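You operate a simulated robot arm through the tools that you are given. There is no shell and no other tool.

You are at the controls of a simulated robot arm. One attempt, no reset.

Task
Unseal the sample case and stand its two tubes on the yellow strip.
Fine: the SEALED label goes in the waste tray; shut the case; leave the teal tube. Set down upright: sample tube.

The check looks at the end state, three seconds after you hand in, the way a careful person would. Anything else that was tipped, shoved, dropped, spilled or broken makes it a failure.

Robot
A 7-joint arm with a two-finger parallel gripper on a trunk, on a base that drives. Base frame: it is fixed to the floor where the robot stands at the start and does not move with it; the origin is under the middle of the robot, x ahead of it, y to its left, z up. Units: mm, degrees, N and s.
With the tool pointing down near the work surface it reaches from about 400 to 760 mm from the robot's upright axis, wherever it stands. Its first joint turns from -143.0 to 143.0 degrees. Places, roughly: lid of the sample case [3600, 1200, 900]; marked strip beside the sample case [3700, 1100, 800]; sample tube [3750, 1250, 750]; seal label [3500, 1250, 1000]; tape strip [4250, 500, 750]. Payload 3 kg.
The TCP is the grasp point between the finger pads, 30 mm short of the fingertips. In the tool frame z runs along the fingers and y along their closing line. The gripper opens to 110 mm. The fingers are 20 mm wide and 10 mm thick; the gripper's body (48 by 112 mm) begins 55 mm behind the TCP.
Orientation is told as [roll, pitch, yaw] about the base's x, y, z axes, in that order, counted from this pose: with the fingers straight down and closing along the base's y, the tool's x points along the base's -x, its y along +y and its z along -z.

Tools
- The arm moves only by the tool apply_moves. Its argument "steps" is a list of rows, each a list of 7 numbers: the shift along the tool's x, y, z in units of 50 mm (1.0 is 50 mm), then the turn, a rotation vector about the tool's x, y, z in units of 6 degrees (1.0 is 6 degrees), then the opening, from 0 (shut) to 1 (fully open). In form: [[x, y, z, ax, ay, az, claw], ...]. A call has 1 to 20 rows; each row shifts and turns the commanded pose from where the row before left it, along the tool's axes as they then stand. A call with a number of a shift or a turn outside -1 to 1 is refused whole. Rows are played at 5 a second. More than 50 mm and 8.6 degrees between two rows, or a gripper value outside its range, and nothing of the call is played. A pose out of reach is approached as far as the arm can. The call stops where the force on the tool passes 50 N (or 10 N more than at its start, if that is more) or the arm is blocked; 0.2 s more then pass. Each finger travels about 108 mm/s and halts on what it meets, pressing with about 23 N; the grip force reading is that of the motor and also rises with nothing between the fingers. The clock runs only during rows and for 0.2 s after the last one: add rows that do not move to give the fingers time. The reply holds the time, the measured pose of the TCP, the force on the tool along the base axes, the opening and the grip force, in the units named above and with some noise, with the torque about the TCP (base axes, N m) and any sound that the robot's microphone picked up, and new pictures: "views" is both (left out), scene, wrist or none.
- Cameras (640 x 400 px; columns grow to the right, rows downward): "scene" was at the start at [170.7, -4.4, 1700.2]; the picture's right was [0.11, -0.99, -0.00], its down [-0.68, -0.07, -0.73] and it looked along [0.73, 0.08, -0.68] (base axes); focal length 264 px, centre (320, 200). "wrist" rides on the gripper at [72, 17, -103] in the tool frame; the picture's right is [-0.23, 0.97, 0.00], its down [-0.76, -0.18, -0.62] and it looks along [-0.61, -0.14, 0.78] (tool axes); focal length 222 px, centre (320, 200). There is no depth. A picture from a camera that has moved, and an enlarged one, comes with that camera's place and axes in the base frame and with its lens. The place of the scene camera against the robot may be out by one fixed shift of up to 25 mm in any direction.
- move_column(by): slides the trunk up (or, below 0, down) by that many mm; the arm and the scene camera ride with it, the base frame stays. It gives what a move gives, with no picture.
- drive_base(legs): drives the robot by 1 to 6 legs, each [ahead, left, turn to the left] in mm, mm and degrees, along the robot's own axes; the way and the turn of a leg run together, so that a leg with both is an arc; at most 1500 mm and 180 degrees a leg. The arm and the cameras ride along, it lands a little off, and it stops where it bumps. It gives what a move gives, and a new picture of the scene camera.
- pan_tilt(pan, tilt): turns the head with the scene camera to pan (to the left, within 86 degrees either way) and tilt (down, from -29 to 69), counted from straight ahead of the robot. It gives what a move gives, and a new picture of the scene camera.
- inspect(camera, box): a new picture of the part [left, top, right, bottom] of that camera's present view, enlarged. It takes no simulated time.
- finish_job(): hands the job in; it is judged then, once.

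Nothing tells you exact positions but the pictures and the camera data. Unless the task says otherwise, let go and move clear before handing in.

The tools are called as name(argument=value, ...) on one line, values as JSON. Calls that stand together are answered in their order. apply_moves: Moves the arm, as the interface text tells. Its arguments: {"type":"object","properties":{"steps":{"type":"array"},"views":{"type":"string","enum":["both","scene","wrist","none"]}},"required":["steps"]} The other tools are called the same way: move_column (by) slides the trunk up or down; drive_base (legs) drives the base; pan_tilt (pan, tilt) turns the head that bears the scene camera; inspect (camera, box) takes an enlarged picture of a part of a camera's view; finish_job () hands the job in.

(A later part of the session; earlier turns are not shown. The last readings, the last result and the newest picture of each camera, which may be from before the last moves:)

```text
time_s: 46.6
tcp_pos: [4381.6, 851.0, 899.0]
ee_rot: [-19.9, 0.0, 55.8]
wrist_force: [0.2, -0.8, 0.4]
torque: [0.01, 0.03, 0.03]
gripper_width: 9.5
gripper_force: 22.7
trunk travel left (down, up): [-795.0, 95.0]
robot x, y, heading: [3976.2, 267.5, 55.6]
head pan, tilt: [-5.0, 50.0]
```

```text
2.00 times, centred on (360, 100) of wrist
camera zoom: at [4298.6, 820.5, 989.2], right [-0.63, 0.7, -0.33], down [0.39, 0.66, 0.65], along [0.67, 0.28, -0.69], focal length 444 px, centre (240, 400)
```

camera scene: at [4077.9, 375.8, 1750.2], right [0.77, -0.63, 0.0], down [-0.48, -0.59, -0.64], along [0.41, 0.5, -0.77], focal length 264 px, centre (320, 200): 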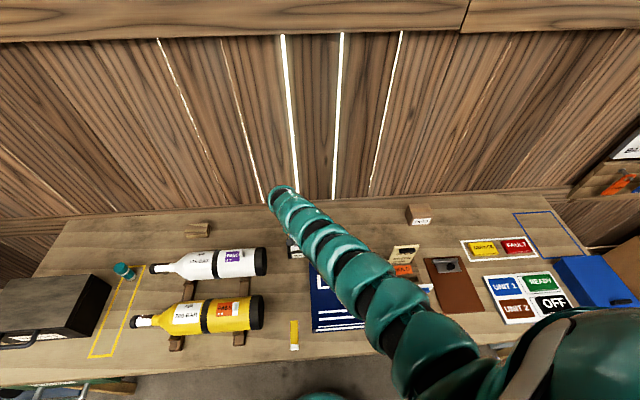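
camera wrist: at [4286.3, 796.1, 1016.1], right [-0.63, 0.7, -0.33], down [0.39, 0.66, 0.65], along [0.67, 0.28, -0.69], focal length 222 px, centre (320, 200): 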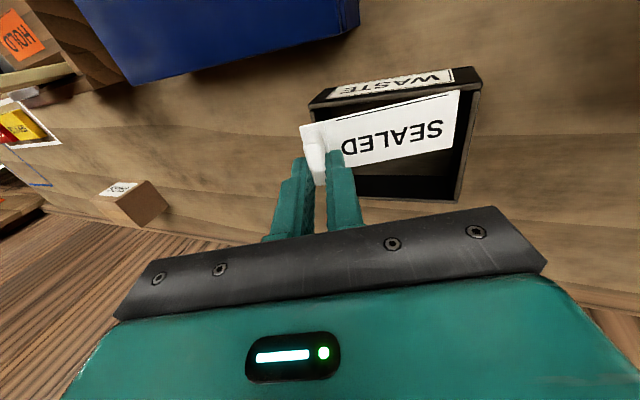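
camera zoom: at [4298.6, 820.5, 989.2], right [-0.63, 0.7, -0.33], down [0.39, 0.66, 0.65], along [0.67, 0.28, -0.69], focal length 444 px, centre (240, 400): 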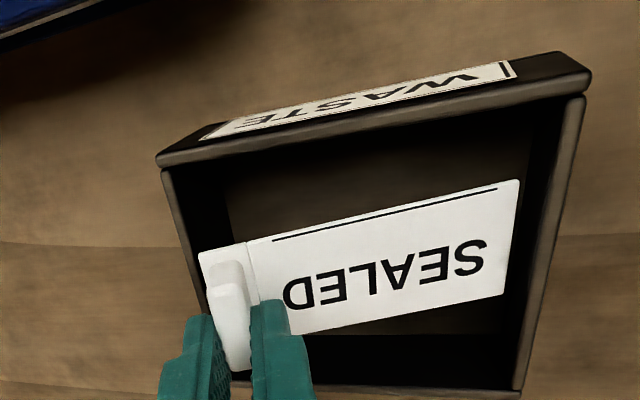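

apply_moves(steps=[[0, 0, 0, 0, 0, 0, 0.25], [0, 0, 0, 0, 0, 0, 0.25], [0, 0, 0, 0, 0, 0, 0.25], [0, 0, -0.5, 0, 0, 0, 0.25], [0, 0, -0.8, 0, 0, 0, 0.3], [0, 0, -0.8, 0, 0, 0, 0.3], [0, 0, 0, 0, 0, 0, 0.3]])

inspect(camera="wrist", box=[200, 0, 520, 200])

```text
time_s: 48.2
tcp_pos: [4355.2, 869.4, 997.1]
ee_rot: [-19.8, 0.1, 55.7]
wrist_force: [0.0, 0.3, 0.9]
torque: [0.0, 0.02, 0.0]
gripper_width: 33.0
gripper_force: 0.0
trunk travel left (down, up): [-795.0, 95.0]
robot x, y, heading: [3973.6, 262.5, 55.8]
head pan, tilt: [-5.0, 50.0]
camera scene: at [4077.2, 376.7, 1660.1], right [0.77, -0.63, 0.0], down [-0.48, -0.59, -0.64], along [0.41, 0.5, -0.77], focal length 264 px, centre (320, 200)
camera wrist: at [4272.4, 838.6, 1087.1], right [-0.63, 0.7, -0.33], down [0.39, 0.66, 0.65], along [0.67, 0.28, -0.69], focal length 222 px, centre (320, 200)
```

scene: 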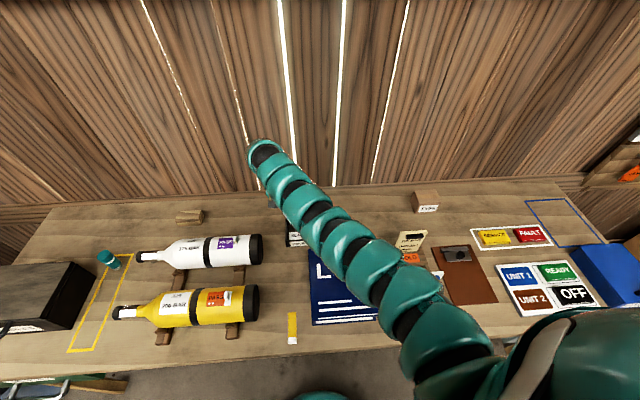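
wrist: 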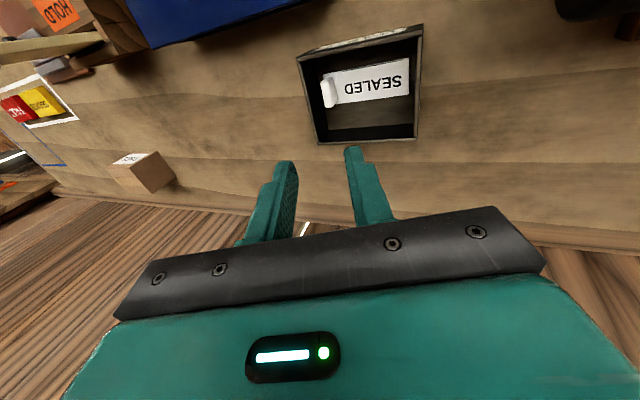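

```text
2.00 times, centred on (360, 100) of wrist
camera zoom: at [4272.4, 838.6, 1087.1], right [-0.63, 0.7, -0.33], down [0.39, 0.66, 0.65], along [0.67, 0.28, -0.69], focal length 444 px, centre (240, 400)
```

zoom: 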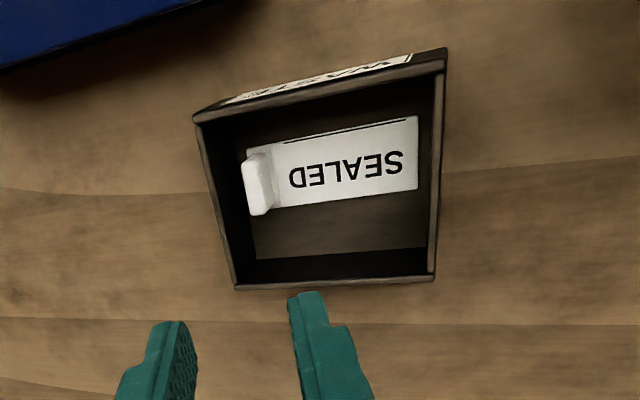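

The label is lying in the tray. Now I'll untilt, raise, and drive back to the case.

apply_moves(steps=[[0, 0, 0, -1, 0, 0, 0.3], [0, 0, 0, -1, 0, 0, 0.3], [0, 0, 0, -1, 0, 0, 0.3], [0, 0, 0, -0.32, 0, 0, 0.3], [0.5, 0, 0, 0, 0, 0, 0.3], [0.5, 0, 0, 0, 0, 0, 0.3], [0, 0, 0, 0, 0, 0, 0.3]], views="none")

move_column(by=94)

drive_base(legs=[[-69, 0, 0], [0, 735, 0]])

pan_tilt(pan=0, tilt=52)

```text
time_s: 49.9
tcp_pos: [4326.5, 828.0, 996.2]
ee_rot: [0.0, 0.0, 55.7]
wrist_force: [-0.3, 0.3, -0.1]
torque: [0.03, 0.01, 0.02]
gripper_width: 33.0
gripper_force: 0.2
trunk travel left (down, up): [-795.0, 95.0]
robot x, y, heading: [3977.8, 264.4, 55.7]
head pan, tilt: [-5.0, 50.0]
```

```text
time_s: 51.1
tcp_pos: [4325.0, 827.2, 1090.4]
ee_rot: [0.1, -0.1, 55.7]
wrist_force: [0.1, 0.2, 1.1]
torque: [0.0, 0.04, 0.0]
gripper_width: 33.1
gripper_force: 0.0
trunk travel left (down, up): [-889.0, 1.0]
robot x, y, heading: [3974.7, 265.4, 55.9]
head pan, tilt: [-5.0, 50.0]
```

```text
time_s: 55.7
tcp_pos: [3705.7, 1177.0, 1090.8]
ee_rot: [-0.1, 0.0, 54.7]
wrist_force: [-0.7, 0.7, 0.1]
torque: [0.05, -0.02, 0.0]
gripper_width: 33.0
gripper_force: 0.0
trunk travel left (down, up): [-889.0, 1.0]
robot x, y, heading: [3344.3, 618.4, 54.7]
head pan, tilt: [-5.0, 50.0]
camera scene: at [3447.6, 730.9, 1754.2], right [0.76, -0.65, 0.0], down [-0.5, -0.58, -0.64], along [0.42, 0.49, -0.77], focal length 264 px, centre (320, 200)
```

scene: 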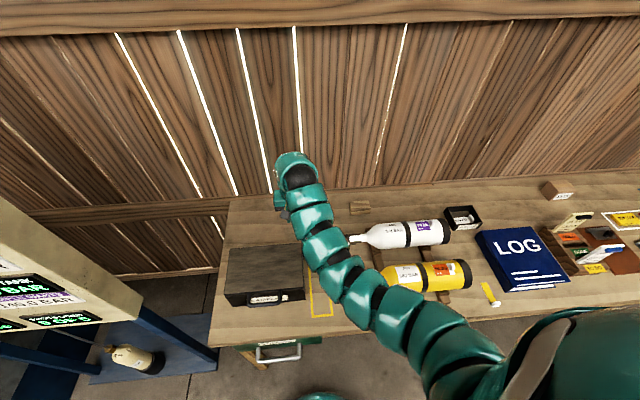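

```text
time_s: 56.3
tcp_pos: [3705.7, 1175.6, 1090.0]
ee_rot: [0.0, -0.1, 54.6]
wrist_force: [-0.7, -0.3, 0.2]
torque: [-0.01, -0.01, 0.01]
gripper_width: 32.7
gripper_force: 0.1
trunk travel left (down, up): [-889.0, 1.0]
robot x, y, heading: [3343.4, 623.4, 54.4]
head pan, tilt: [0.0, 52.0]
camera scene: at [3441.9, 733.0, 1751.5], right [0.81, -0.58, 0.0], down [-0.46, -0.64, -0.62], along [0.36, 0.5, -0.79], focal length 264 px, centre (320, 200)
```

scene: 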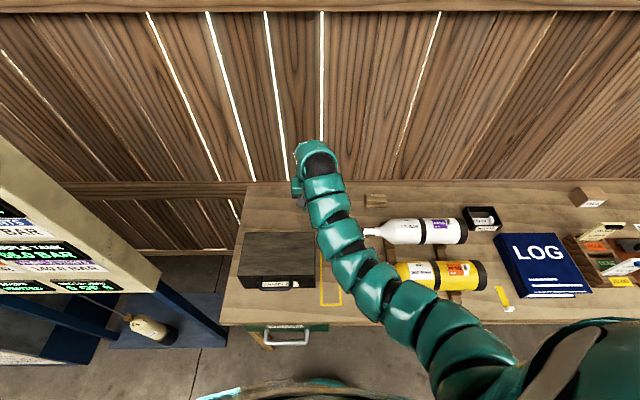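

Back at the case with heading matching its orientation. I'll move above the handle area and rotate the gripper 90° so the fingers close front-to-back on the handle bar.

apply_moves(steps=[[0.5, 0.6, 0, 0, 0, 0, 0.3], [0.5, 0.6, 0, 0, 0, 0, 0.3], [0.5, 0.6, 0, 0, 0, 0, 0.3], [0.5, 0.6, 0, 0, 0, 0, 0.3], [0, 0, 0.8, 0, 0, 0, 0.3], [0, 0, 0.8, 0, 0, 0, 0.3], [0.4, 0, 0, 0, 0, 0, 0.3], [0.4, 0, 0, 0, 0, 0, 0.3], [0, 0, 0, 0, 0, 0, 0.3]])

inspect(camera="wrist", box=[160, 0, 480, 200])

```text
time_s: 58.3
tcp_pos: [3524.8, 1132.8, 1011.1]
ee_rot: [-0.1, 0.1, 54.6]
wrist_force: [-0.5, 0.5, -0.2]
torque: [-0.02, 0.01, 0.01]
gripper_width: 33.3
gripper_force: 0.0
trunk travel left (down, up): [-889.0, 1.0]
robot x, y, heading: [3343.6, 617.2, 54.6]
head pan, tilt: [0.0, 52.0]
camera scene: at [3441.9, 733.3, 1751.5], right [0.82, -0.58, 0.0], down [-0.46, -0.64, -0.62], along [0.36, 0.5, -0.79], focal length 264 px, centre (320, 200)
camera wrist: at [3469.9, 1083.8, 1113.9], right [-0.66, 0.75, 0.0], down [0.59, 0.52, 0.62], along [0.47, 0.41, -0.78], focal length 222 px, centre (320, 200)
```

scene: 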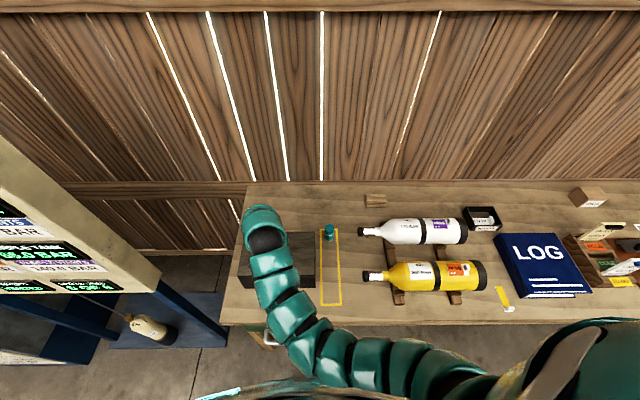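
wrist: 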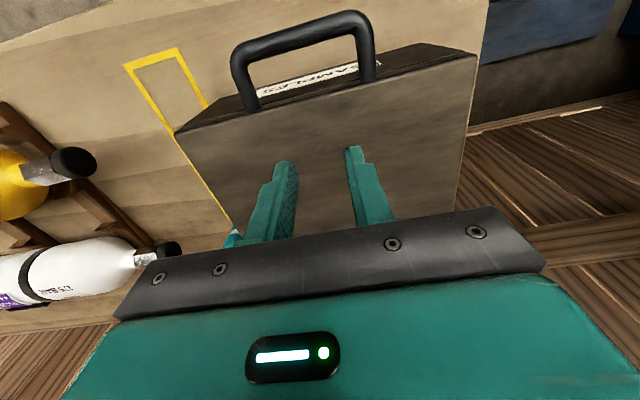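

```text
2.00 times, centred on (320, 100) of wrist
camera zoom: at [3469.9, 1083.8, 1113.9], right [-0.66, 0.75, 0.0], down [0.59, 0.52, 0.62], along [0.47, 0.41, -0.78], focal length 444 px, centre (320, 400)
```

zoom: 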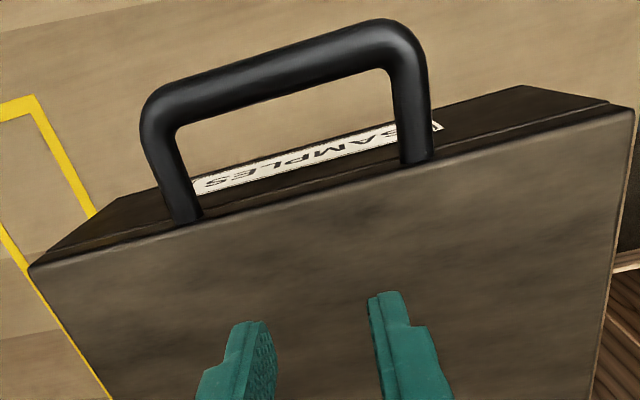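

The bar is at ~455 ahead, centred ~150 left; its height is uncertain (890–925). I'll pull back for a second view to triangulate it.

apply_moves(steps=[[0, 0, 0.4, 0, 0, 0, 0.3], [0.6, 0, 0, 0, 0, 0, 0.3], [0.6, 0, 0, 0, 0, 0, 0.3], [0, 0, 0, 0, 0, 0, 0.3]], views="none")

inspect(camera="wrist", box=[160, 0, 480, 200])

```text
time_s: 59.3
tcp_pos: [3491.6, 1086.2, 994.3]
ee_rot: [0.0, 0.0, 54.5]
wrist_force: [0.7, -0.4, 0.2]
torque: [-0.01, -0.05, 0.01]
gripper_width: 33.1
gripper_force: 0.0
trunk travel left (down, up): [-889.0, 1.0]
robot x, y, heading: [3343.5, 620.8, 54.9]
head pan, tilt: [0.0, 52.0]
```

```text
2.00 times, centred on (320, 100) of wrist
camera zoom: at [3434.9, 1036.0, 1096.3], right [-0.66, 0.75, 0.0], down [0.59, 0.52, 0.62], along [0.47, 0.41, -0.78], focal length 444 px, centre (320, 400)
```

zoom: 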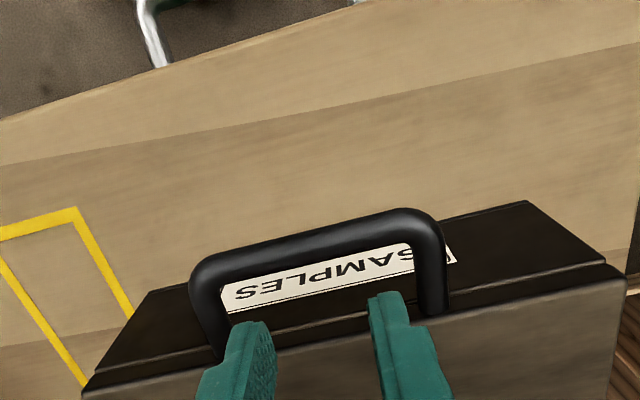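

The bar is at n≈455, l≈150, z≈914. Now I'll rotate the gripper 90°.

apply_moves(steps=[[0, 0, 0, 0, 0, 1, 0.32], [0, 0, 0, 0, 0, 1, 0.32], [0, 0, 0, 0, 0, 1, 0.32], [0, 0, 0, 0, 0, 1, 0.32], [0, 0, 0, 0, 0, 1, 0.32], [0, 0, 0, 0, 0, 1, 0.32], [0, 0, 0, 0, 0, 1, 0.32], [0, 0, 0, 0, 0, 1, 0.32], [0, 0, 0, 0, 0, 1, 0.32], [0, 0, 0, 0, 0, 1, 0.32], [0, 0, 0, 0, 0, 1, 0.32], [0, 0, 0, 0, 0, 1, 0.32], [0, 0, 0, 0, 0, 1, 0.32], [0, 0, 0, 0, 0, 1, 0.32], [0, 0, 0, 0, 0, 1, 0.32], [0, 0, 0, 0, 0, 0, 0.32]])

```text
time_s: 62.7
tcp_pos: [3492.1, 1082.9, 990.6]
ee_rot: [0.0, 0.0, -35.5]
wrist_force: [0.2, 0.0, -1.0]
torque: [0.05, 0.02, 0.0]
gripper_width: 35.1
gripper_force: 0.0
trunk travel left (down, up): [-889.0, 1.0]
robot x, y, heading: [3346.1, 616.4, 54.5]
head pan, tilt: [0.0, 52.0]
camera scene: at [3441.6, 733.0, 1751.5], right [0.82, -0.58, 0.0], down [-0.46, -0.64, -0.62], along [0.36, 0.5, -0.79], focal length 264 px, centre (320, 200)
camera wrist: at [3442.6, 1139.1, 1093.9], right [0.75, 0.66, 0.0], down [0.52, -0.59, 0.62], along [0.41, -0.47, -0.78], focal length 222 px, centre (320, 200)
```

scene: 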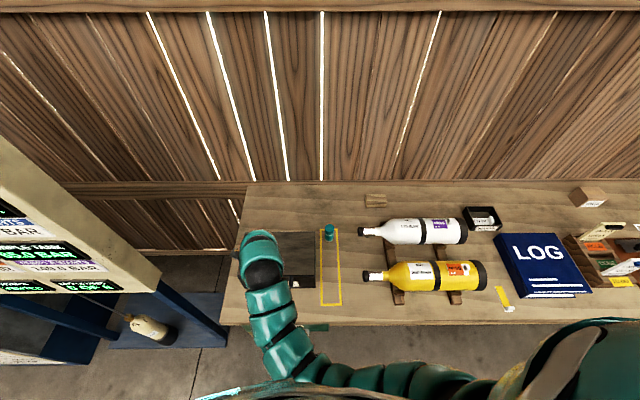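
wrist: 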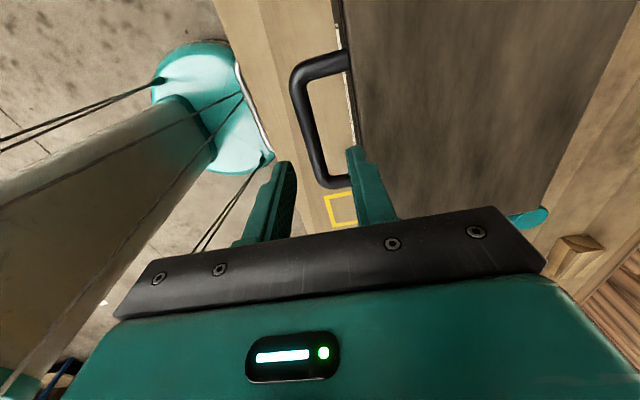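

The bar lies between the finger lanes. I'll shift ~8 mm back and lower around it, then close.

apply_moves(steps=[[0.08, -0.17, 0.3, 0, 0, 0, 0.32], [0, 0, 0.4, 0, 0, 0, 0.32], [0, 0, 0.4, 0, 0, 0, 0.32], [0, 0, 0.28, 0, 0, 0, 0.32], [0, 0, 0, 0, 0, 0, 0.32]])

inspect(camera="wrist", box=[200, 40, 440, 190])

```text
time_s: 63.9
tcp_pos: [3482.0, 1078.3, 921.9]
ee_rot: [0.0, 0.0, -35.6]
wrist_force: [-0.2, -0.2, -0.2]
torque: [0.0, 0.01, -0.01]
gripper_width: 35.5
gripper_force: 0.1
trunk travel left (down, up): [-889.0, 1.0]
robot x, y, heading: [3342.4, 620.2, 55.0]
head pan, tilt: [0.0, 52.0]
camera scene: at [3441.5, 732.9, 1751.6], right [0.82, -0.58, 0.0], down [-0.46, -0.64, -0.62], along [0.36, 0.5, -0.79], focal length 264 px, centre (320, 200)
camera wrist: at [3432.8, 1135.5, 1025.3], right [0.75, 0.66, 0.0], down [0.52, -0.59, 0.62], along [0.41, -0.47, -0.78], focal length 222 px, centre (320, 200)
```

scene: 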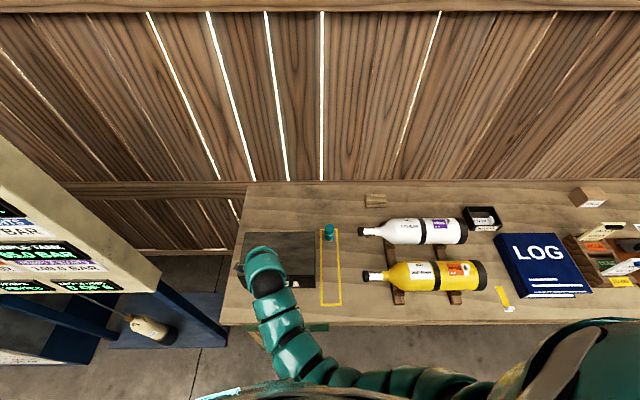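
wrist: 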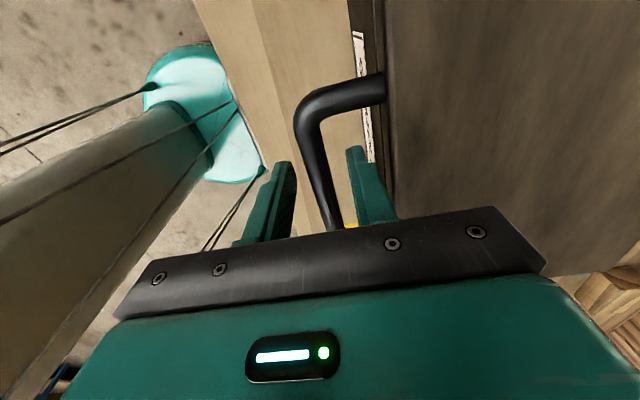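

```text
2.67 times, centred on (320, 115) of wrist
camera zoom: at [3432.8, 1135.5, 1025.3], right [0.75, 0.66, 0.0], down [0.52, -0.59, 0.62], along [0.41, -0.47, -0.78], focal length 592 px, centre (320, 427)
```

zoom: 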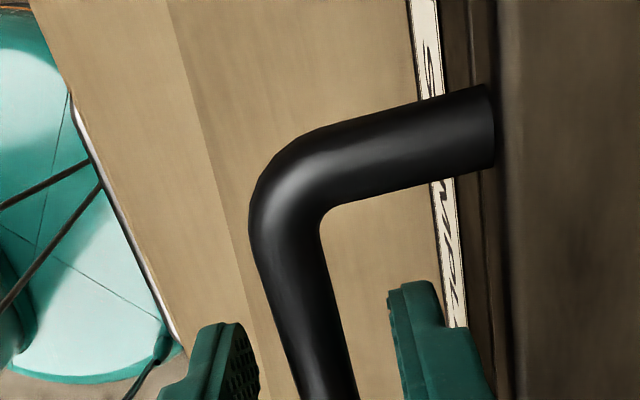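

The bar is between the fingers with the rear finger clear of the case. Closing.

apply_moves(steps=[[0, 0, 0, 0, 0, 0, 0.15], [0, 0, 0, 0, 0, 0, 0], [0, 0, 0, 0, 0, 0, 0], [0, 0, 0, 0, 0, 0, 0]])

```text
time_s: 64.9
tcp_pos: [3482.2, 1080.4, 922.5]
ee_rot: [0.1, -0.1, -35.5]
wrist_force: [1.6, 3.1, -0.2]
torque: [0.08, 0.1, 0.45]
gripper_width: 13.3
gripper_force: 44.7
trunk travel left (down, up): [-889.0, 1.0]
robot x, y, heading: [3341.9, 615.8, 54.7]
head pan, tilt: [0.0, 52.0]
camera scene: at [3441.8, 733.4, 1751.5], right [0.82, -0.58, 0.0], down [-0.46, -0.64, -0.62], along [0.36, 0.5, -0.79], focal length 264 px, centre (320, 200)
camera wrist: at [3433.0, 1135.8, 1025.3], right [0.75, 0.66, 0.0], down [0.52, -0.59, 0.62], along [0.41, -0.47, -0.78], focal length 222 px, centre (320, 200)
```

scene: 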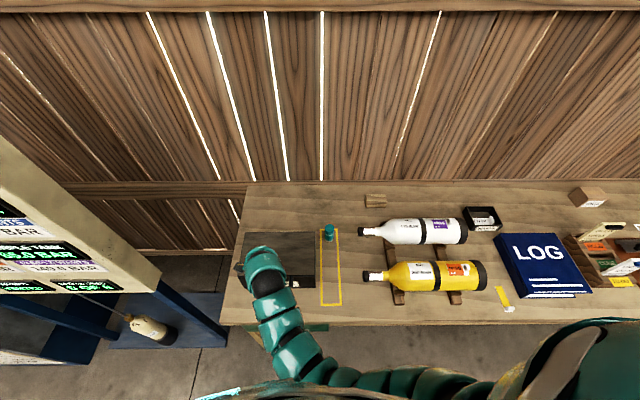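
wrist: 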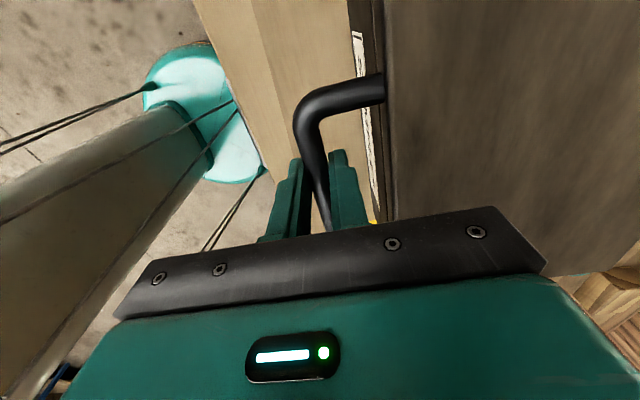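

Gripped, but the reach envelope is marginal along the lid's arc from here. I'll release, lift, back the base up ~80 mm, and regrip.

apply_moves(steps=[[0, 0, 0, 0, 0, 0, 0.32], [0, 0, 0, 0, 0, 0, 0.32], [0, 0, -0.7, 0, 0, 0, 0.32], [0, 0, -0.7, 0, 0, 0, 0.32], [0, 0, 0, 0, 0, 0, 0.32]], views="none")

drive_base(legs=[[-80, 0, 0]])

apply_moves(steps=[[0, 0.8, 0, 0, 0, 0, 0.32], [0, 0.7, 0, 0, 0, 0, 0.32], [0, 0, 0, 0, 0, 0, 0.32]])

```text
time_s: 66.1
tcp_pos: [3485.3, 1076.5, 990.4]
ee_rot: [0.0, 0.0, -35.3]
wrist_force: [0.3, -0.1, -0.4]
torque: [0.0, -0.01, 0.0]
gripper_width: 35.1
gripper_force: 0.0
trunk travel left (down, up): [-889.0, 1.0]
robot x, y, heading: [3343.3, 619.1, 54.6]
head pan, tilt: [0.0, 52.0]
```

```text
time_s: 67.2
tcp_pos: [3439.7, 1010.7, 991.8]
ee_rot: [0.0, 0.0, -35.5]
wrist_force: [-0.3, 0.2, 0.7]
torque: [0.05, -0.01, -0.05]
gripper_width: 35.4
gripper_force: 0.1
trunk travel left (down, up): [-889.0, 1.0]
robot x, y, heading: [3297.4, 558.2, 54.4]
head pan, tilt: [0.0, 52.0]
camera scene: at [3394.7, 666.8, 1751.7], right [0.81, -0.58, 0.0], down [-0.46, -0.64, -0.62], along [0.36, 0.5, -0.79], focal length 264 px, centre (320, 200)
```

scene: 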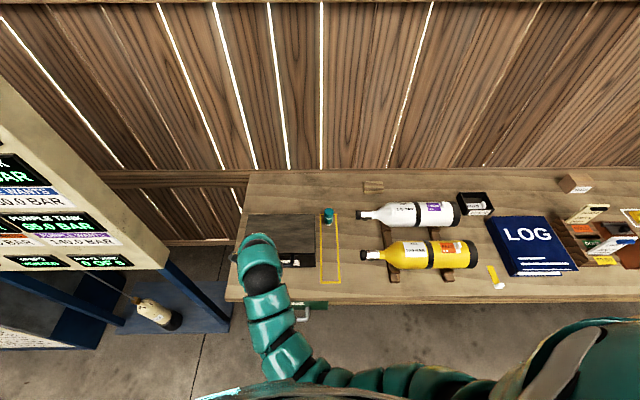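

```text
time_s: 68.0
tcp_pos: [3483.2, 1070.7, 992.4]
ee_rot: [-0.1, 0.0, -35.5]
wrist_force: [0.2, 1.0, 0.2]
torque: [-0.02, 0.0, -0.02]
gripper_width: 35.2
gripper_force: 0.0
trunk travel left (down, up): [-889.0, 1.0]
robot x, y, heading: [3297.8, 555.7, 54.4]
head pan, tilt: [0.0, 52.0]
camera scene: at [3395.5, 668.2, 1751.6], right [0.81, -0.58, 0.0], down [-0.46, -0.64, -0.62], along [0.36, 0.5, -0.79], focal length 264 px, centre (320, 200)
camera wrist: at [3433.5, 1128.2, 1093.9], right [0.75, 0.66, 0.0], down [0.52, -0.59, 0.62], along [0.41, -0.47, -0.78], focal length 222 px, centre (320, 200)
```

scene: 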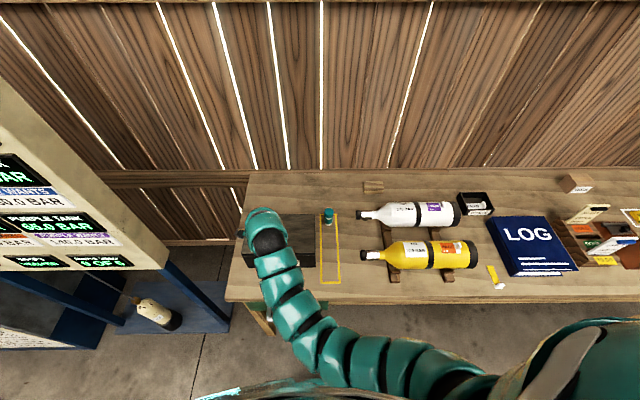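
wrist: 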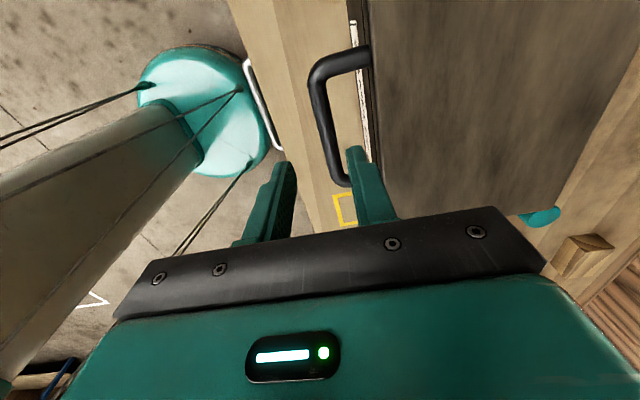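

apply_moves(steps=[[0.06, 0.15, 0.3, 0, 0, 0, 0.32], [0, 0, 0.4, 0, 0, 0, 0.32], [0, 0, 0.4, 0, 0, 0, 0.32], [0, 0, 0.28, 0, 0, 0, 0.32], [0, 0, 0, 0, 0, 0, 0.15], [0, 0, 0, 0, 0, 0, 0], [0, 0, 0, 0, 0, 0, 0], [0, 0, 0, 0, 0, 0, 0]])

```text
time_s: 69.8
tcp_pos: [3483.8, 1079.2, 922.6]
ee_rot: [-0.1, 0.1, -35.4]
wrist_force: [-12.1, -22.1, -0.1]
torque: [-0.49, 0.04, 0.43]
gripper_width: 13.4
gripper_force: 45.1
trunk travel left (down, up): [-889.0, 1.0]
robot x, y, heading: [3295.0, 554.8, 54.4]
head pan, tilt: [0.0, 52.0]
camera scene: at [3393.8, 665.0, 1751.9], right [0.81, -0.58, 0.0], down [-0.46, -0.64, -0.62], along [0.36, 0.5, -0.79], focal length 264 px, centre (320, 200)
camera wrist: at [3434.4, 1135.1, 1026.3], right [0.75, 0.66, 0.0], down [0.52, -0.59, 0.62], along [0.41, -0.47, -0.78], focal length 222 px, centre (320, 200)
```

scene: 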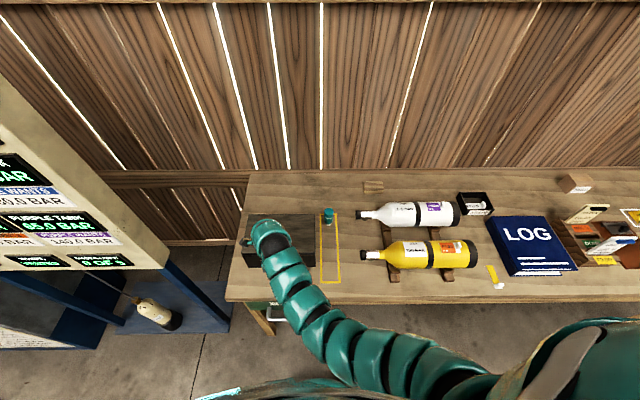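
wrist: 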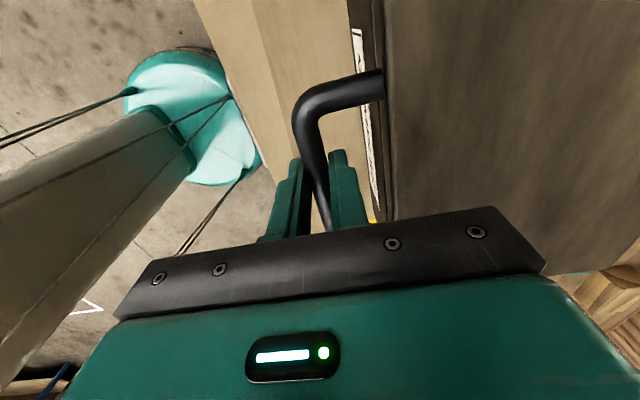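

A sideways load of ~25 N means I'm a few mm too far forward; I'll relax it and start lifting along the arc.

apply_moves(steps=[[0, -0.06, 0, 0, 0, 0, 0], [0, 0, 0, 0, 0, 0, 0]], views="none")

```text
time_s: 70.4
tcp_pos: [3482.9, 1078.3, 923.8]
ee_rot: [0.1, 0.0, -35.5]
wrist_force: [-5.2, -9.2, 0.5]
torque: [0.02, -0.02, 0.45]
gripper_width: 13.1
gripper_force: 45.0
trunk travel left (down, up): [-889.0, 1.0]
robot x, y, heading: [3297.6, 556.2, 54.5]
head pan, tilt: [0.0, 52.0]
```

apply_moves(steps=[[0, -0.01, -0.225, 0, 0, 0, 0], [0, 0.02, -0.225, 0, 0, 0, 0], [0, 0.05, -0.22, 0, 0, 0, 0], [0, 0.07, -0.21, 0, 0, 0, 0], [0, 0, 0, 0, 0, 0, 0]])

```text
time_s: 71.6
tcp_pos: [3487.1, 1082.8, 966.7]
ee_rot: [0.1, 0.0, -35.6]
wrist_force: [10.6, 1.2, -0.8]
torque: [-0.12, -0.52, 0.51]
gripper_width: 13.3
gripper_force: 45.5
trunk travel left (down, up): [-889.0, 1.0]
robot x, y, heading: [3297.6, 552.6, 54.3]
head pan, tilt: [0.0, 52.0]
camera scene: at [3397.7, 668.5, 1751.5], right [0.81, -0.58, 0.0], down [-0.46, -0.64, -0.62], along [0.36, 0.5, -0.79], focal length 264 px, centre (320, 200)
camera wrist: at [3438.1, 1140.4, 1069.9], right [0.75, 0.66, 0.0], down [0.52, -0.59, 0.62], along [0.41, -0.47, -0.78], focal length 222 px, centre (320, 200)
```

scene: 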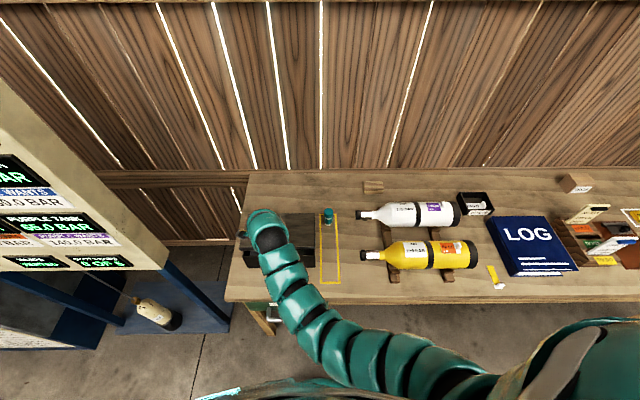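
wrist: 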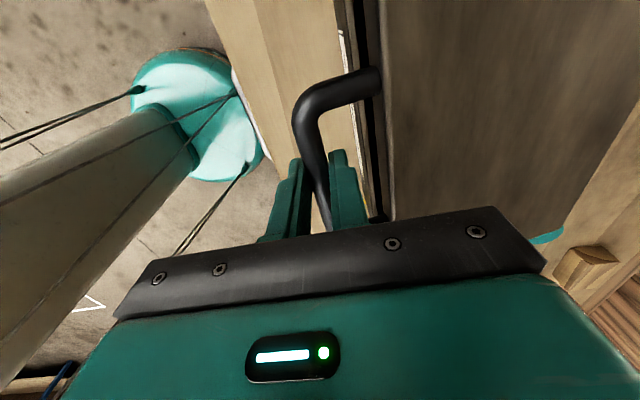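

The lid is opening. Continuing along the arc.

apply_moves(steps=[[0, 0.116, -0.432, 0, 0, 0, 0], [0, 0.16, -0.418, 0, 0, 0, 0], [0, 0.204, -0.4, 0, 0, 0, 0], [0, 0, 0, 0, 0, 0, 0]])

```text
time_s: 72.6
tcp_pos: [3503.0, 1105.4, 1029.4]
ee_rot: [-0.1, 0.0, -35.6]
wrist_force: [17.0, 17.0, -13.7]
torque: [0.58, 0.14, 0.5]
gripper_width: 13.1
gripper_force: 44.8
trunk travel left (down, up): [-889.0, 1.0]
robot x, y, heading: [3293.1, 553.5, 54.4]
head pan, tilt: [0.0, 52.0]
camera scene: at [3399.6, 673.0, 1750.9], right [0.81, -0.58, 0.0], down [-0.46, -0.64, -0.61], along [0.36, 0.5, -0.79], focal length 264 px, centre (320, 200)
camera wrist: at [3453.2, 1162.3, 1131.6], right [0.75, 0.66, 0.0], down [0.52, -0.59, 0.62], along [0.41, -0.47, -0.78], focal length 222 px, centre (320, 200)
```

scene: 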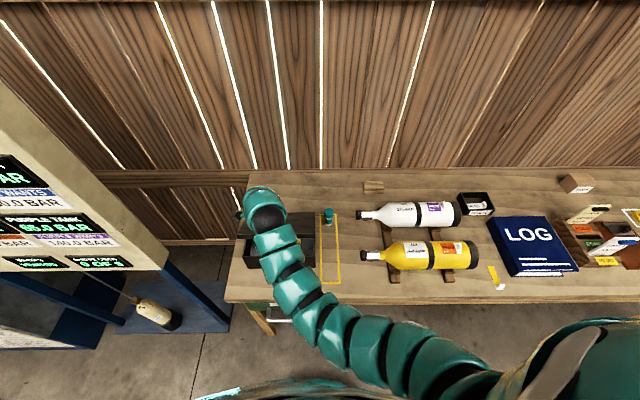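
wrist: 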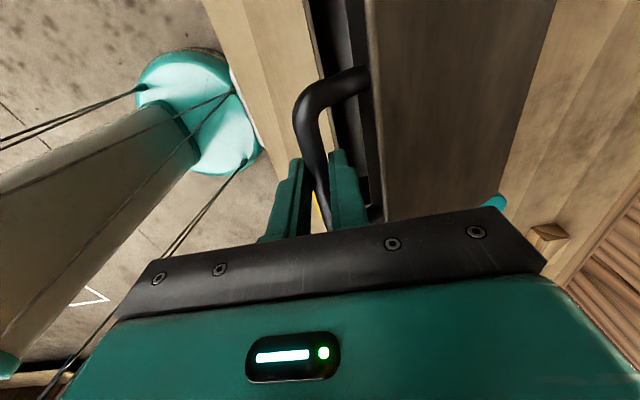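

The inward pull shows the hinge is ~9 mm lower than assumed (n≈667, z≈905). I'll correct and continue along the refined arc.

apply_moves(steps=[[0, 0.314, -0.334, 0, 0, 0, 0], [0, 0.298, -0.336, 0, 0, 0, 0], [0, 0.332, -0.302, 0, 0, 0, 0], [0, 0, 0, 0, 0, 0, 0]])

```text
time_s: 73.6
tcp_pos: [3527.1, 1140.2, 1079.7]
ee_rot: [-0.1, 0.2, -35.4]
wrist_force: [0.5, 0.9, -1.0]
torque: [0.4, 0.51, 0.37]
gripper_width: 13.6
gripper_force: 44.5
trunk travel left (down, up): [-889.0, 1.0]
robot x, y, heading: [3293.9, 552.0, 54.2]
head pan, tilt: [0.0, 52.0]
camera scene: at [3396.1, 668.6, 1751.6], right [0.81, -0.58, 0.0], down [-0.46, -0.64, -0.62], along [0.36, 0.5, -0.79], focal length 264 px, centre (320, 200)
camera wrist: at [3477.7, 1197.5, 1182.1], right [0.75, 0.66, 0.0], down [0.52, -0.59, 0.62], along [0.41, -0.47, -0.78], focal length 222 px, centre (320, 200)
```

scene: 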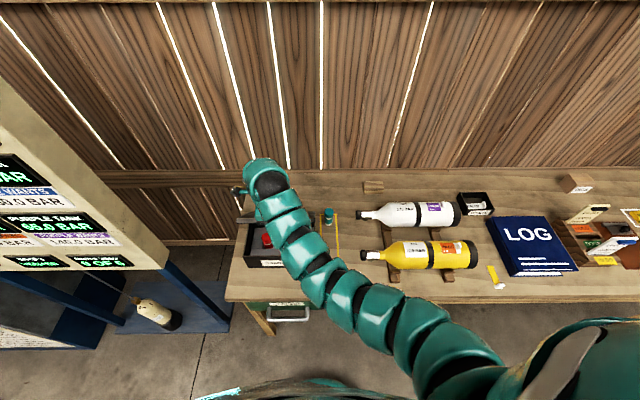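
wrist: 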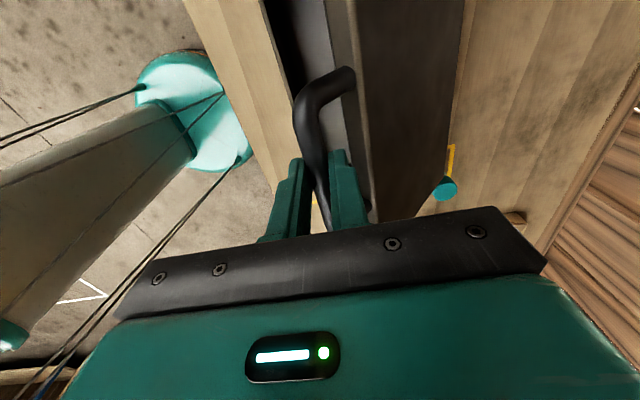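

apply_moves(steps=[[0, 0.362, -0.264, 0, 0, 0, 0], [0, 0.388, -0.226, 0, 0, 0, 0], [0, 0.408, -0.186, 0, 0, 0, 0], [0, 0, 0, 0, 0, 0, 0]])

inspect(camera="scene", box=[220, 180, 380, 280])

```text
time_s: 74.6
tcp_pos: [3559.4, 1187.2, 1112.2]
ee_rot: [0.1, 0.1, -35.4]
wrist_force: [-9.9, -0.5, 18.6]
torque: [-0.26, -0.26, 0.35]
gripper_width: 13.5
gripper_force: 44.8
trunk travel left (down, up): [-889.0, 1.0]
robot x, y, heading: [3297.9, 554.3, 54.7]
head pan, tilt: [0.0, 52.0]
camera scene: at [3393.2, 666.1, 1752.1], right [0.81, -0.58, 0.0], down [-0.46, -0.64, -0.62], along [0.36, 0.5, -0.79], focal length 264 px, centre (320, 200)
camera wrist: at [3510.0, 1243.5, 1215.2], right [0.75, 0.66, 0.0], down [0.52, -0.59, 0.62], along [0.41, -0.47, -0.78], focal length 222 px, centre (320, 200)
```

scene: 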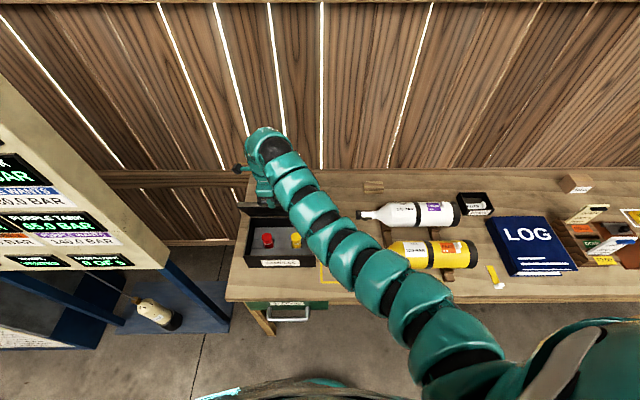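
wrist: 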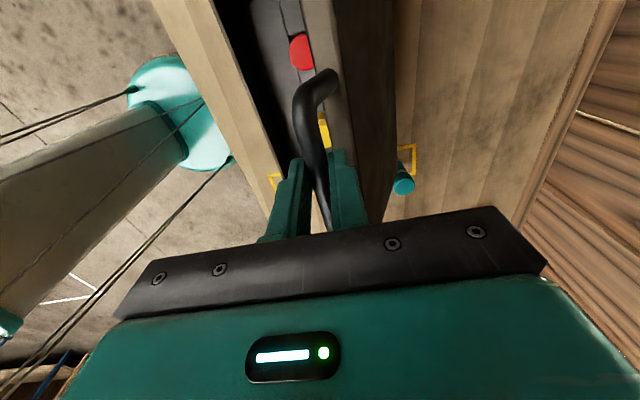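

```text
4.00 times, centred on (300, 230) of scene
camera zoom: at [3393.2, 666.1, 1752.1], right [0.81, -0.58, 0.0], down [-0.46, -0.64, -0.62], along [0.36, 0.5, -0.79], focal length 1057 px, centre (400, 80)
```

zoom: 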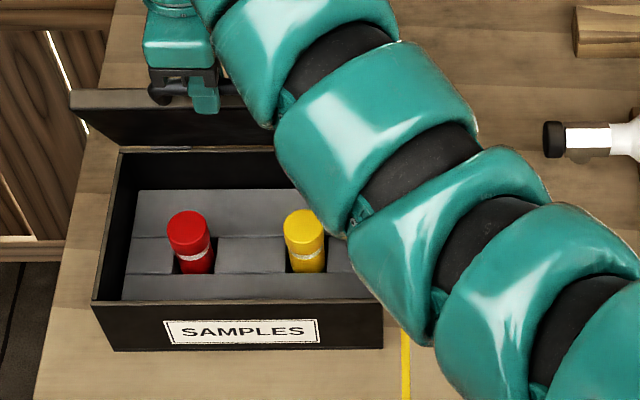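

The case holds a red and a yellow tube in foam. The lid is at ~69°; continuing to open it.

apply_moves(steps=[[0, 0.426, -0.19, 0, 0, 0, 0], [0, 0.438, -0.1, 0, 0, 0, 0], [0, 0, 0, 0, 0, 0, 0]], views="wrist")

```text
time_s: 75.4
tcp_pos: [3585.3, 1223.4, 1123.9]
ee_rot: [0.1, 0.0, -35.6]
wrist_force: [-7.8, 1.2, 9.1]
torque: [0.04, 0.41, 0.44]
gripper_width: 13.5
gripper_force: 45.1
trunk travel left (down, up): [-889.0, 1.0]
robot x, y, heading: [3297.7, 553.6, 54.2]
head pan, tilt: [0.0, 52.0]
camera wrist: at [3536.8, 1280.8, 1226.6], right [0.75, 0.66, 0.0], down [0.52, -0.59, 0.62], along [0.41, -0.47, -0.78], focal length 222 px, centre (320, 200)
```

wrist: 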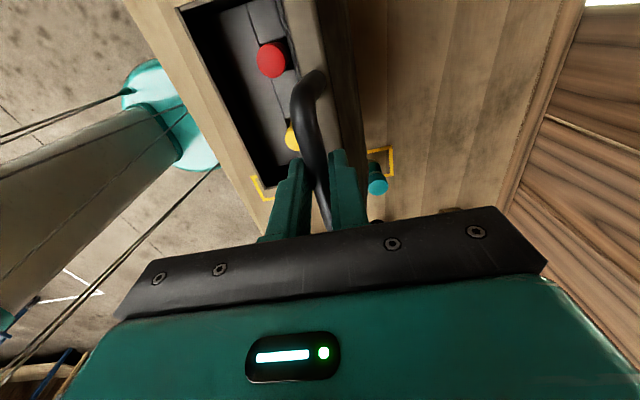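

apply_moves(steps=[[0, 0.444, -0.07, 0, 0, 0, 0], [0, 0.45, -0.02, 0, 0, 0, 0], [0, 0.446, 0.04, 0, 0, 0, 0], [0, 0, 0, 0, 0, 0, 0]])

```text
time_s: 76.4
tcp_pos: [3608.5, 1229.3, 1130.7]
ee_rot: [-0.2, -0.2, -35.5]
wrist_force: [-22.1, 15.5, -11.0]
torque: [0.18, 0.29, 0.4]
gripper_width: 13.4
gripper_force: 44.1
out of reach, approached as far as the arm can: row 1, 2, 3
trunk travel left (down, up): [-889.0, 1.0]
robot x, y, heading: [3298.2, 553.6, 54.3]
head pan, tilt: [0.0, 52.0]
camera scene: at [3392.8, 673.1, 1751.3], right [0.81, -0.58, 0.0], down [-0.46, -0.64, -0.61], along [0.36, 0.5, -0.79], focal length 264 px, centre (320, 200)
camera wrist: at [3558.4, 1285.6, 1233.7], right [0.75, 0.66, 0.0], down [0.52, -0.58, 0.63], along [0.41, -0.47, -0.78], focal length 222 px, centre (320, 200)
```

scene: 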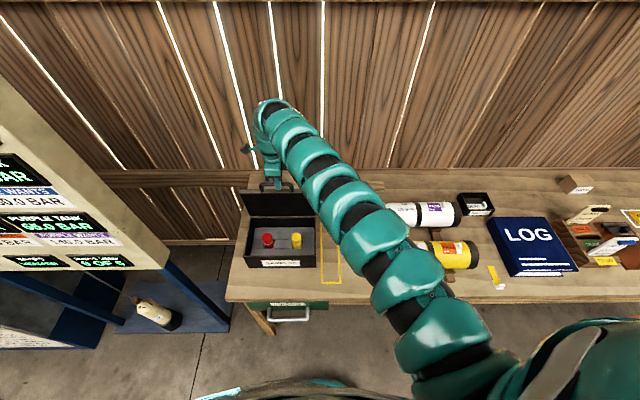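
wrist: 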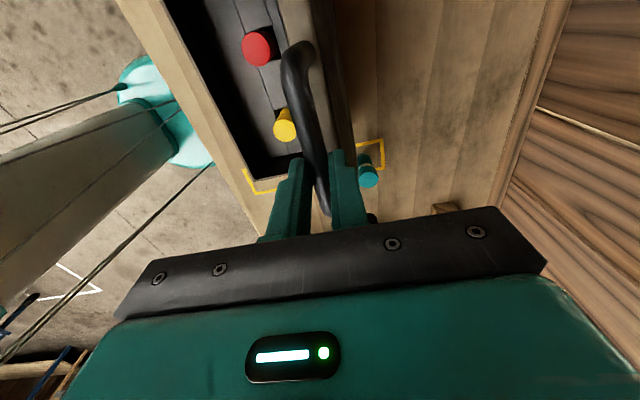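

The arm hit its reach limit at ~85° lid angle, so I'll use a short forward base drive to push the lid just past vertical.

drive_base(legs=[[40, 0, 0]])

```text
time_s: 77.3
tcp_pos: [3633.4, 1260.4, 1131.8]
ee_rot: [0.0, -0.1, -35.7]
wrist_force: [-17.9, 9.8, -1.4]
torque: [-0.17, 0.09, 0.44]
gripper_width: 13.6
gripper_force: 45.4
trunk travel left (down, up): [-889.0, 1.0]
robot x, y, heading: [3321.4, 587.9, 54.6]
head pan, tilt: [0.0, 52.0]
camera scene: at [3417.5, 705.1, 1751.4], right [0.81, -0.58, 0.0], down [-0.46, -0.64, -0.61], along [0.36, 0.5, -0.79], focal length 264 px, centre (320, 200)
```

scene: 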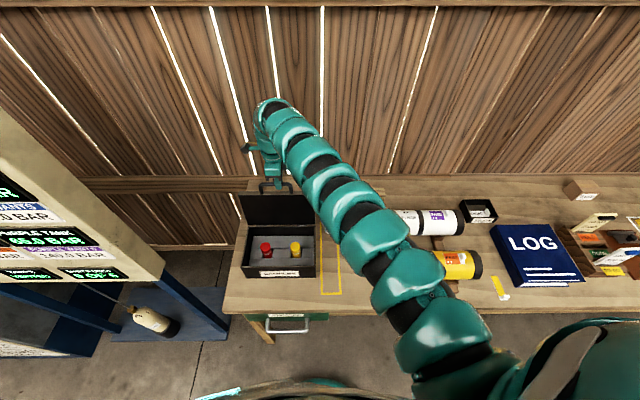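

Lid is just past vertical with little resistance. I'll push gently further to find its stop and relieve the sideways load.

apply_moves(steps=[[0.1, 0.0, 0, 0, 0, 0, 0], [0.1, 0.2, 0.03, 0, 0, 0, 0], [0, 0.2, 0.05, 0, 0, 0, 0], [0, 0, 0, 0, 0, 0, 0]])

```text
time_s: 78.3
tcp_pos: [3633.3, 1259.6, 1132.0]
ee_rot: [-0.1, 0.0, -35.7]
wrist_force: [9.2, -7.7, -9.1]
torque: [-0.72, -0.88, 0.54]
gripper_width: 13.4
gripper_force: 44.8
out of reach, approached as far as the arm can: row 2, 3
trunk travel left (down, up): [-889.0, 1.0]
robot x, y, heading: [3318.7, 586.8, 54.4]
head pan, tilt: [0.0, 52.0]
camera scene: at [3421.4, 700.6, 1751.3], right [0.81, -0.58, 0.0], down [-0.46, -0.64, -0.61], along [0.36, 0.5, -0.79], focal length 264 px, centre (320, 200)
camera wrist: at [3584.1, 1317.1, 1235.0], right [0.75, 0.66, 0.0], down [0.52, -0.59, 0.62], along [0.41, -0.47, -0.78], focal length 222 px, centre (320, 200)
```

scene: 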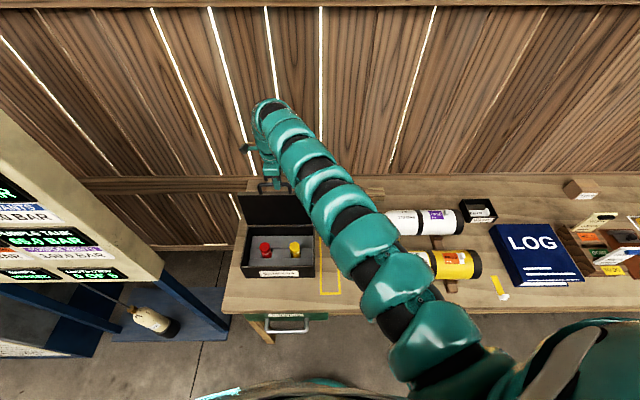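
wrist: 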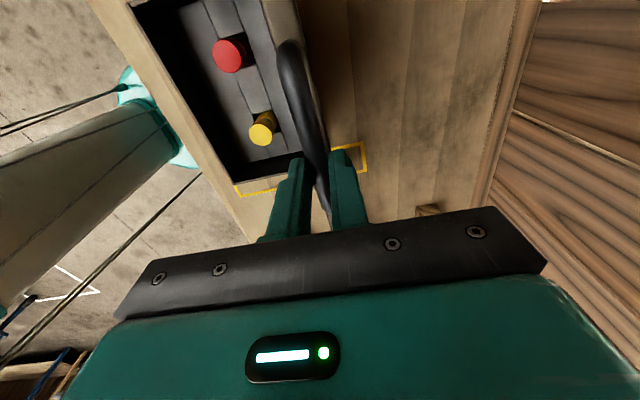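

drive_base(legs=[[30, 0, 0]])

inspect(camera="scene", box=[220, 150, 380, 250])

```text
time_s: 79.2
tcp_pos: [3642.7, 1277.2, 1129.7]
ee_rot: [-1.3, -0.5, -35.5]
wrist_force: [1.6, 1.0, -0.2]
torque: [0.67, 0.62, 0.4]
gripper_width: 13.5
gripper_force: 44.8
trunk travel left (down, up): [-889.0, 1.0]
robot x, y, heading: [3337.5, 609.2, 54.3]
head pan, tilt: [0.0, 52.0]
stopped in leg 1: the force on the tool passed its limit at 74 N (the readings are from after the stop); the commanded pose is now the measured one
camera scene: at [3434.6, 722.1, 1751.7], right [0.81, -0.58, 0.0], down [-0.46, -0.64, -0.62], along [0.36, 0.5, -0.79], focal length 264 px, centre (320, 200)
```

scene: 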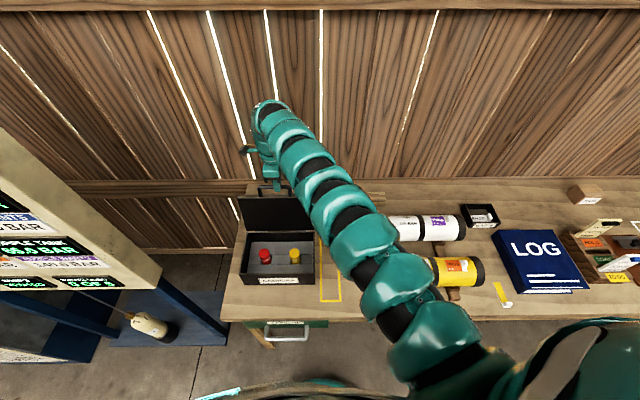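

```text
4.00 times, centred on (300, 200) of scene
camera zoom: at [3434.6, 722.1, 1751.7], right [0.81, -0.58, 0.0], down [-0.46, -0.64, -0.62], along [0.36, 0.5, -0.79], focal length 1057 px, centre (400, 200)
```

zoom: 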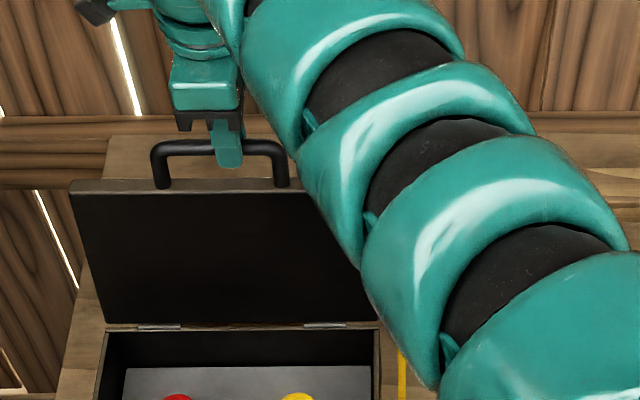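

The lid reached its stop at about 101°. I'll open the fingers slightly and check that it stays there.

apply_moves(steps=[[0, 0, 0, 0, 0, 0, 0.2], [0, 0, 0, 0, 0, 0, 0.3], [0, 0, 0, 0, 0, 0, 0.3], [0, 0, 0, 0, 0, 0, 0.3]], views="wrist")

inspect(camera="scene", box=[220, 150, 380, 250])

```text
time_s: 80.2
tcp_pos: [3644.1, 1276.2, 1130.5]
ee_rot: [-1.1, -0.5, -35.4]
wrist_force: [0.6, 0.2, 0.2]
torque: [0.01, -0.02, -0.01]
gripper_width: 33.3
gripper_force: 0.0
trunk travel left (down, up): [-889.0, 1.0]
robot x, y, heading: [3336.7, 611.7, 54.4]
head pan, tilt: [0.0, 52.0]
camera wrist: at [3594.4, 1335.6, 1231.9], right [0.75, 0.66, -0.02], down [0.52, -0.57, 0.63], along [0.41, -0.48, -0.77], focal length 222 px, centre (320, 200)
```

wrist: 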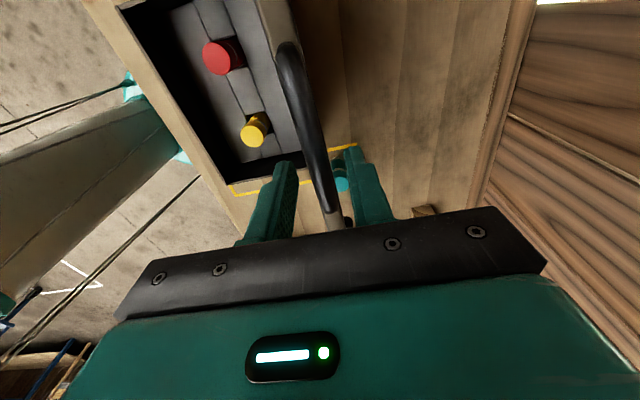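

```text
4.00 times, centred on (300, 200) of scene
camera zoom: at [3434.5, 722.1, 1751.5], right [0.81, -0.58, 0.0], down [-0.46, -0.64, -0.62], along [0.36, 0.5, -0.79], focal length 1057 px, centre (400, 200)
```

zoom: 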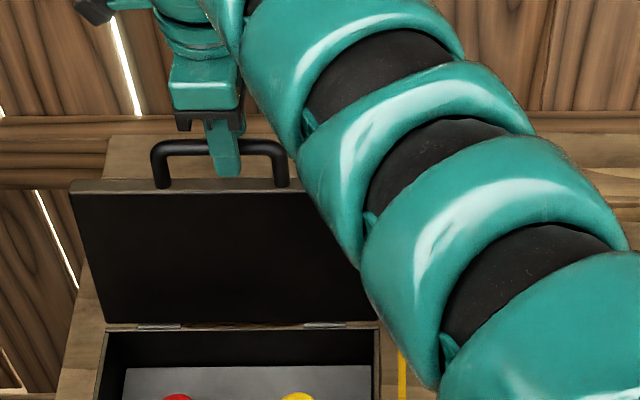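

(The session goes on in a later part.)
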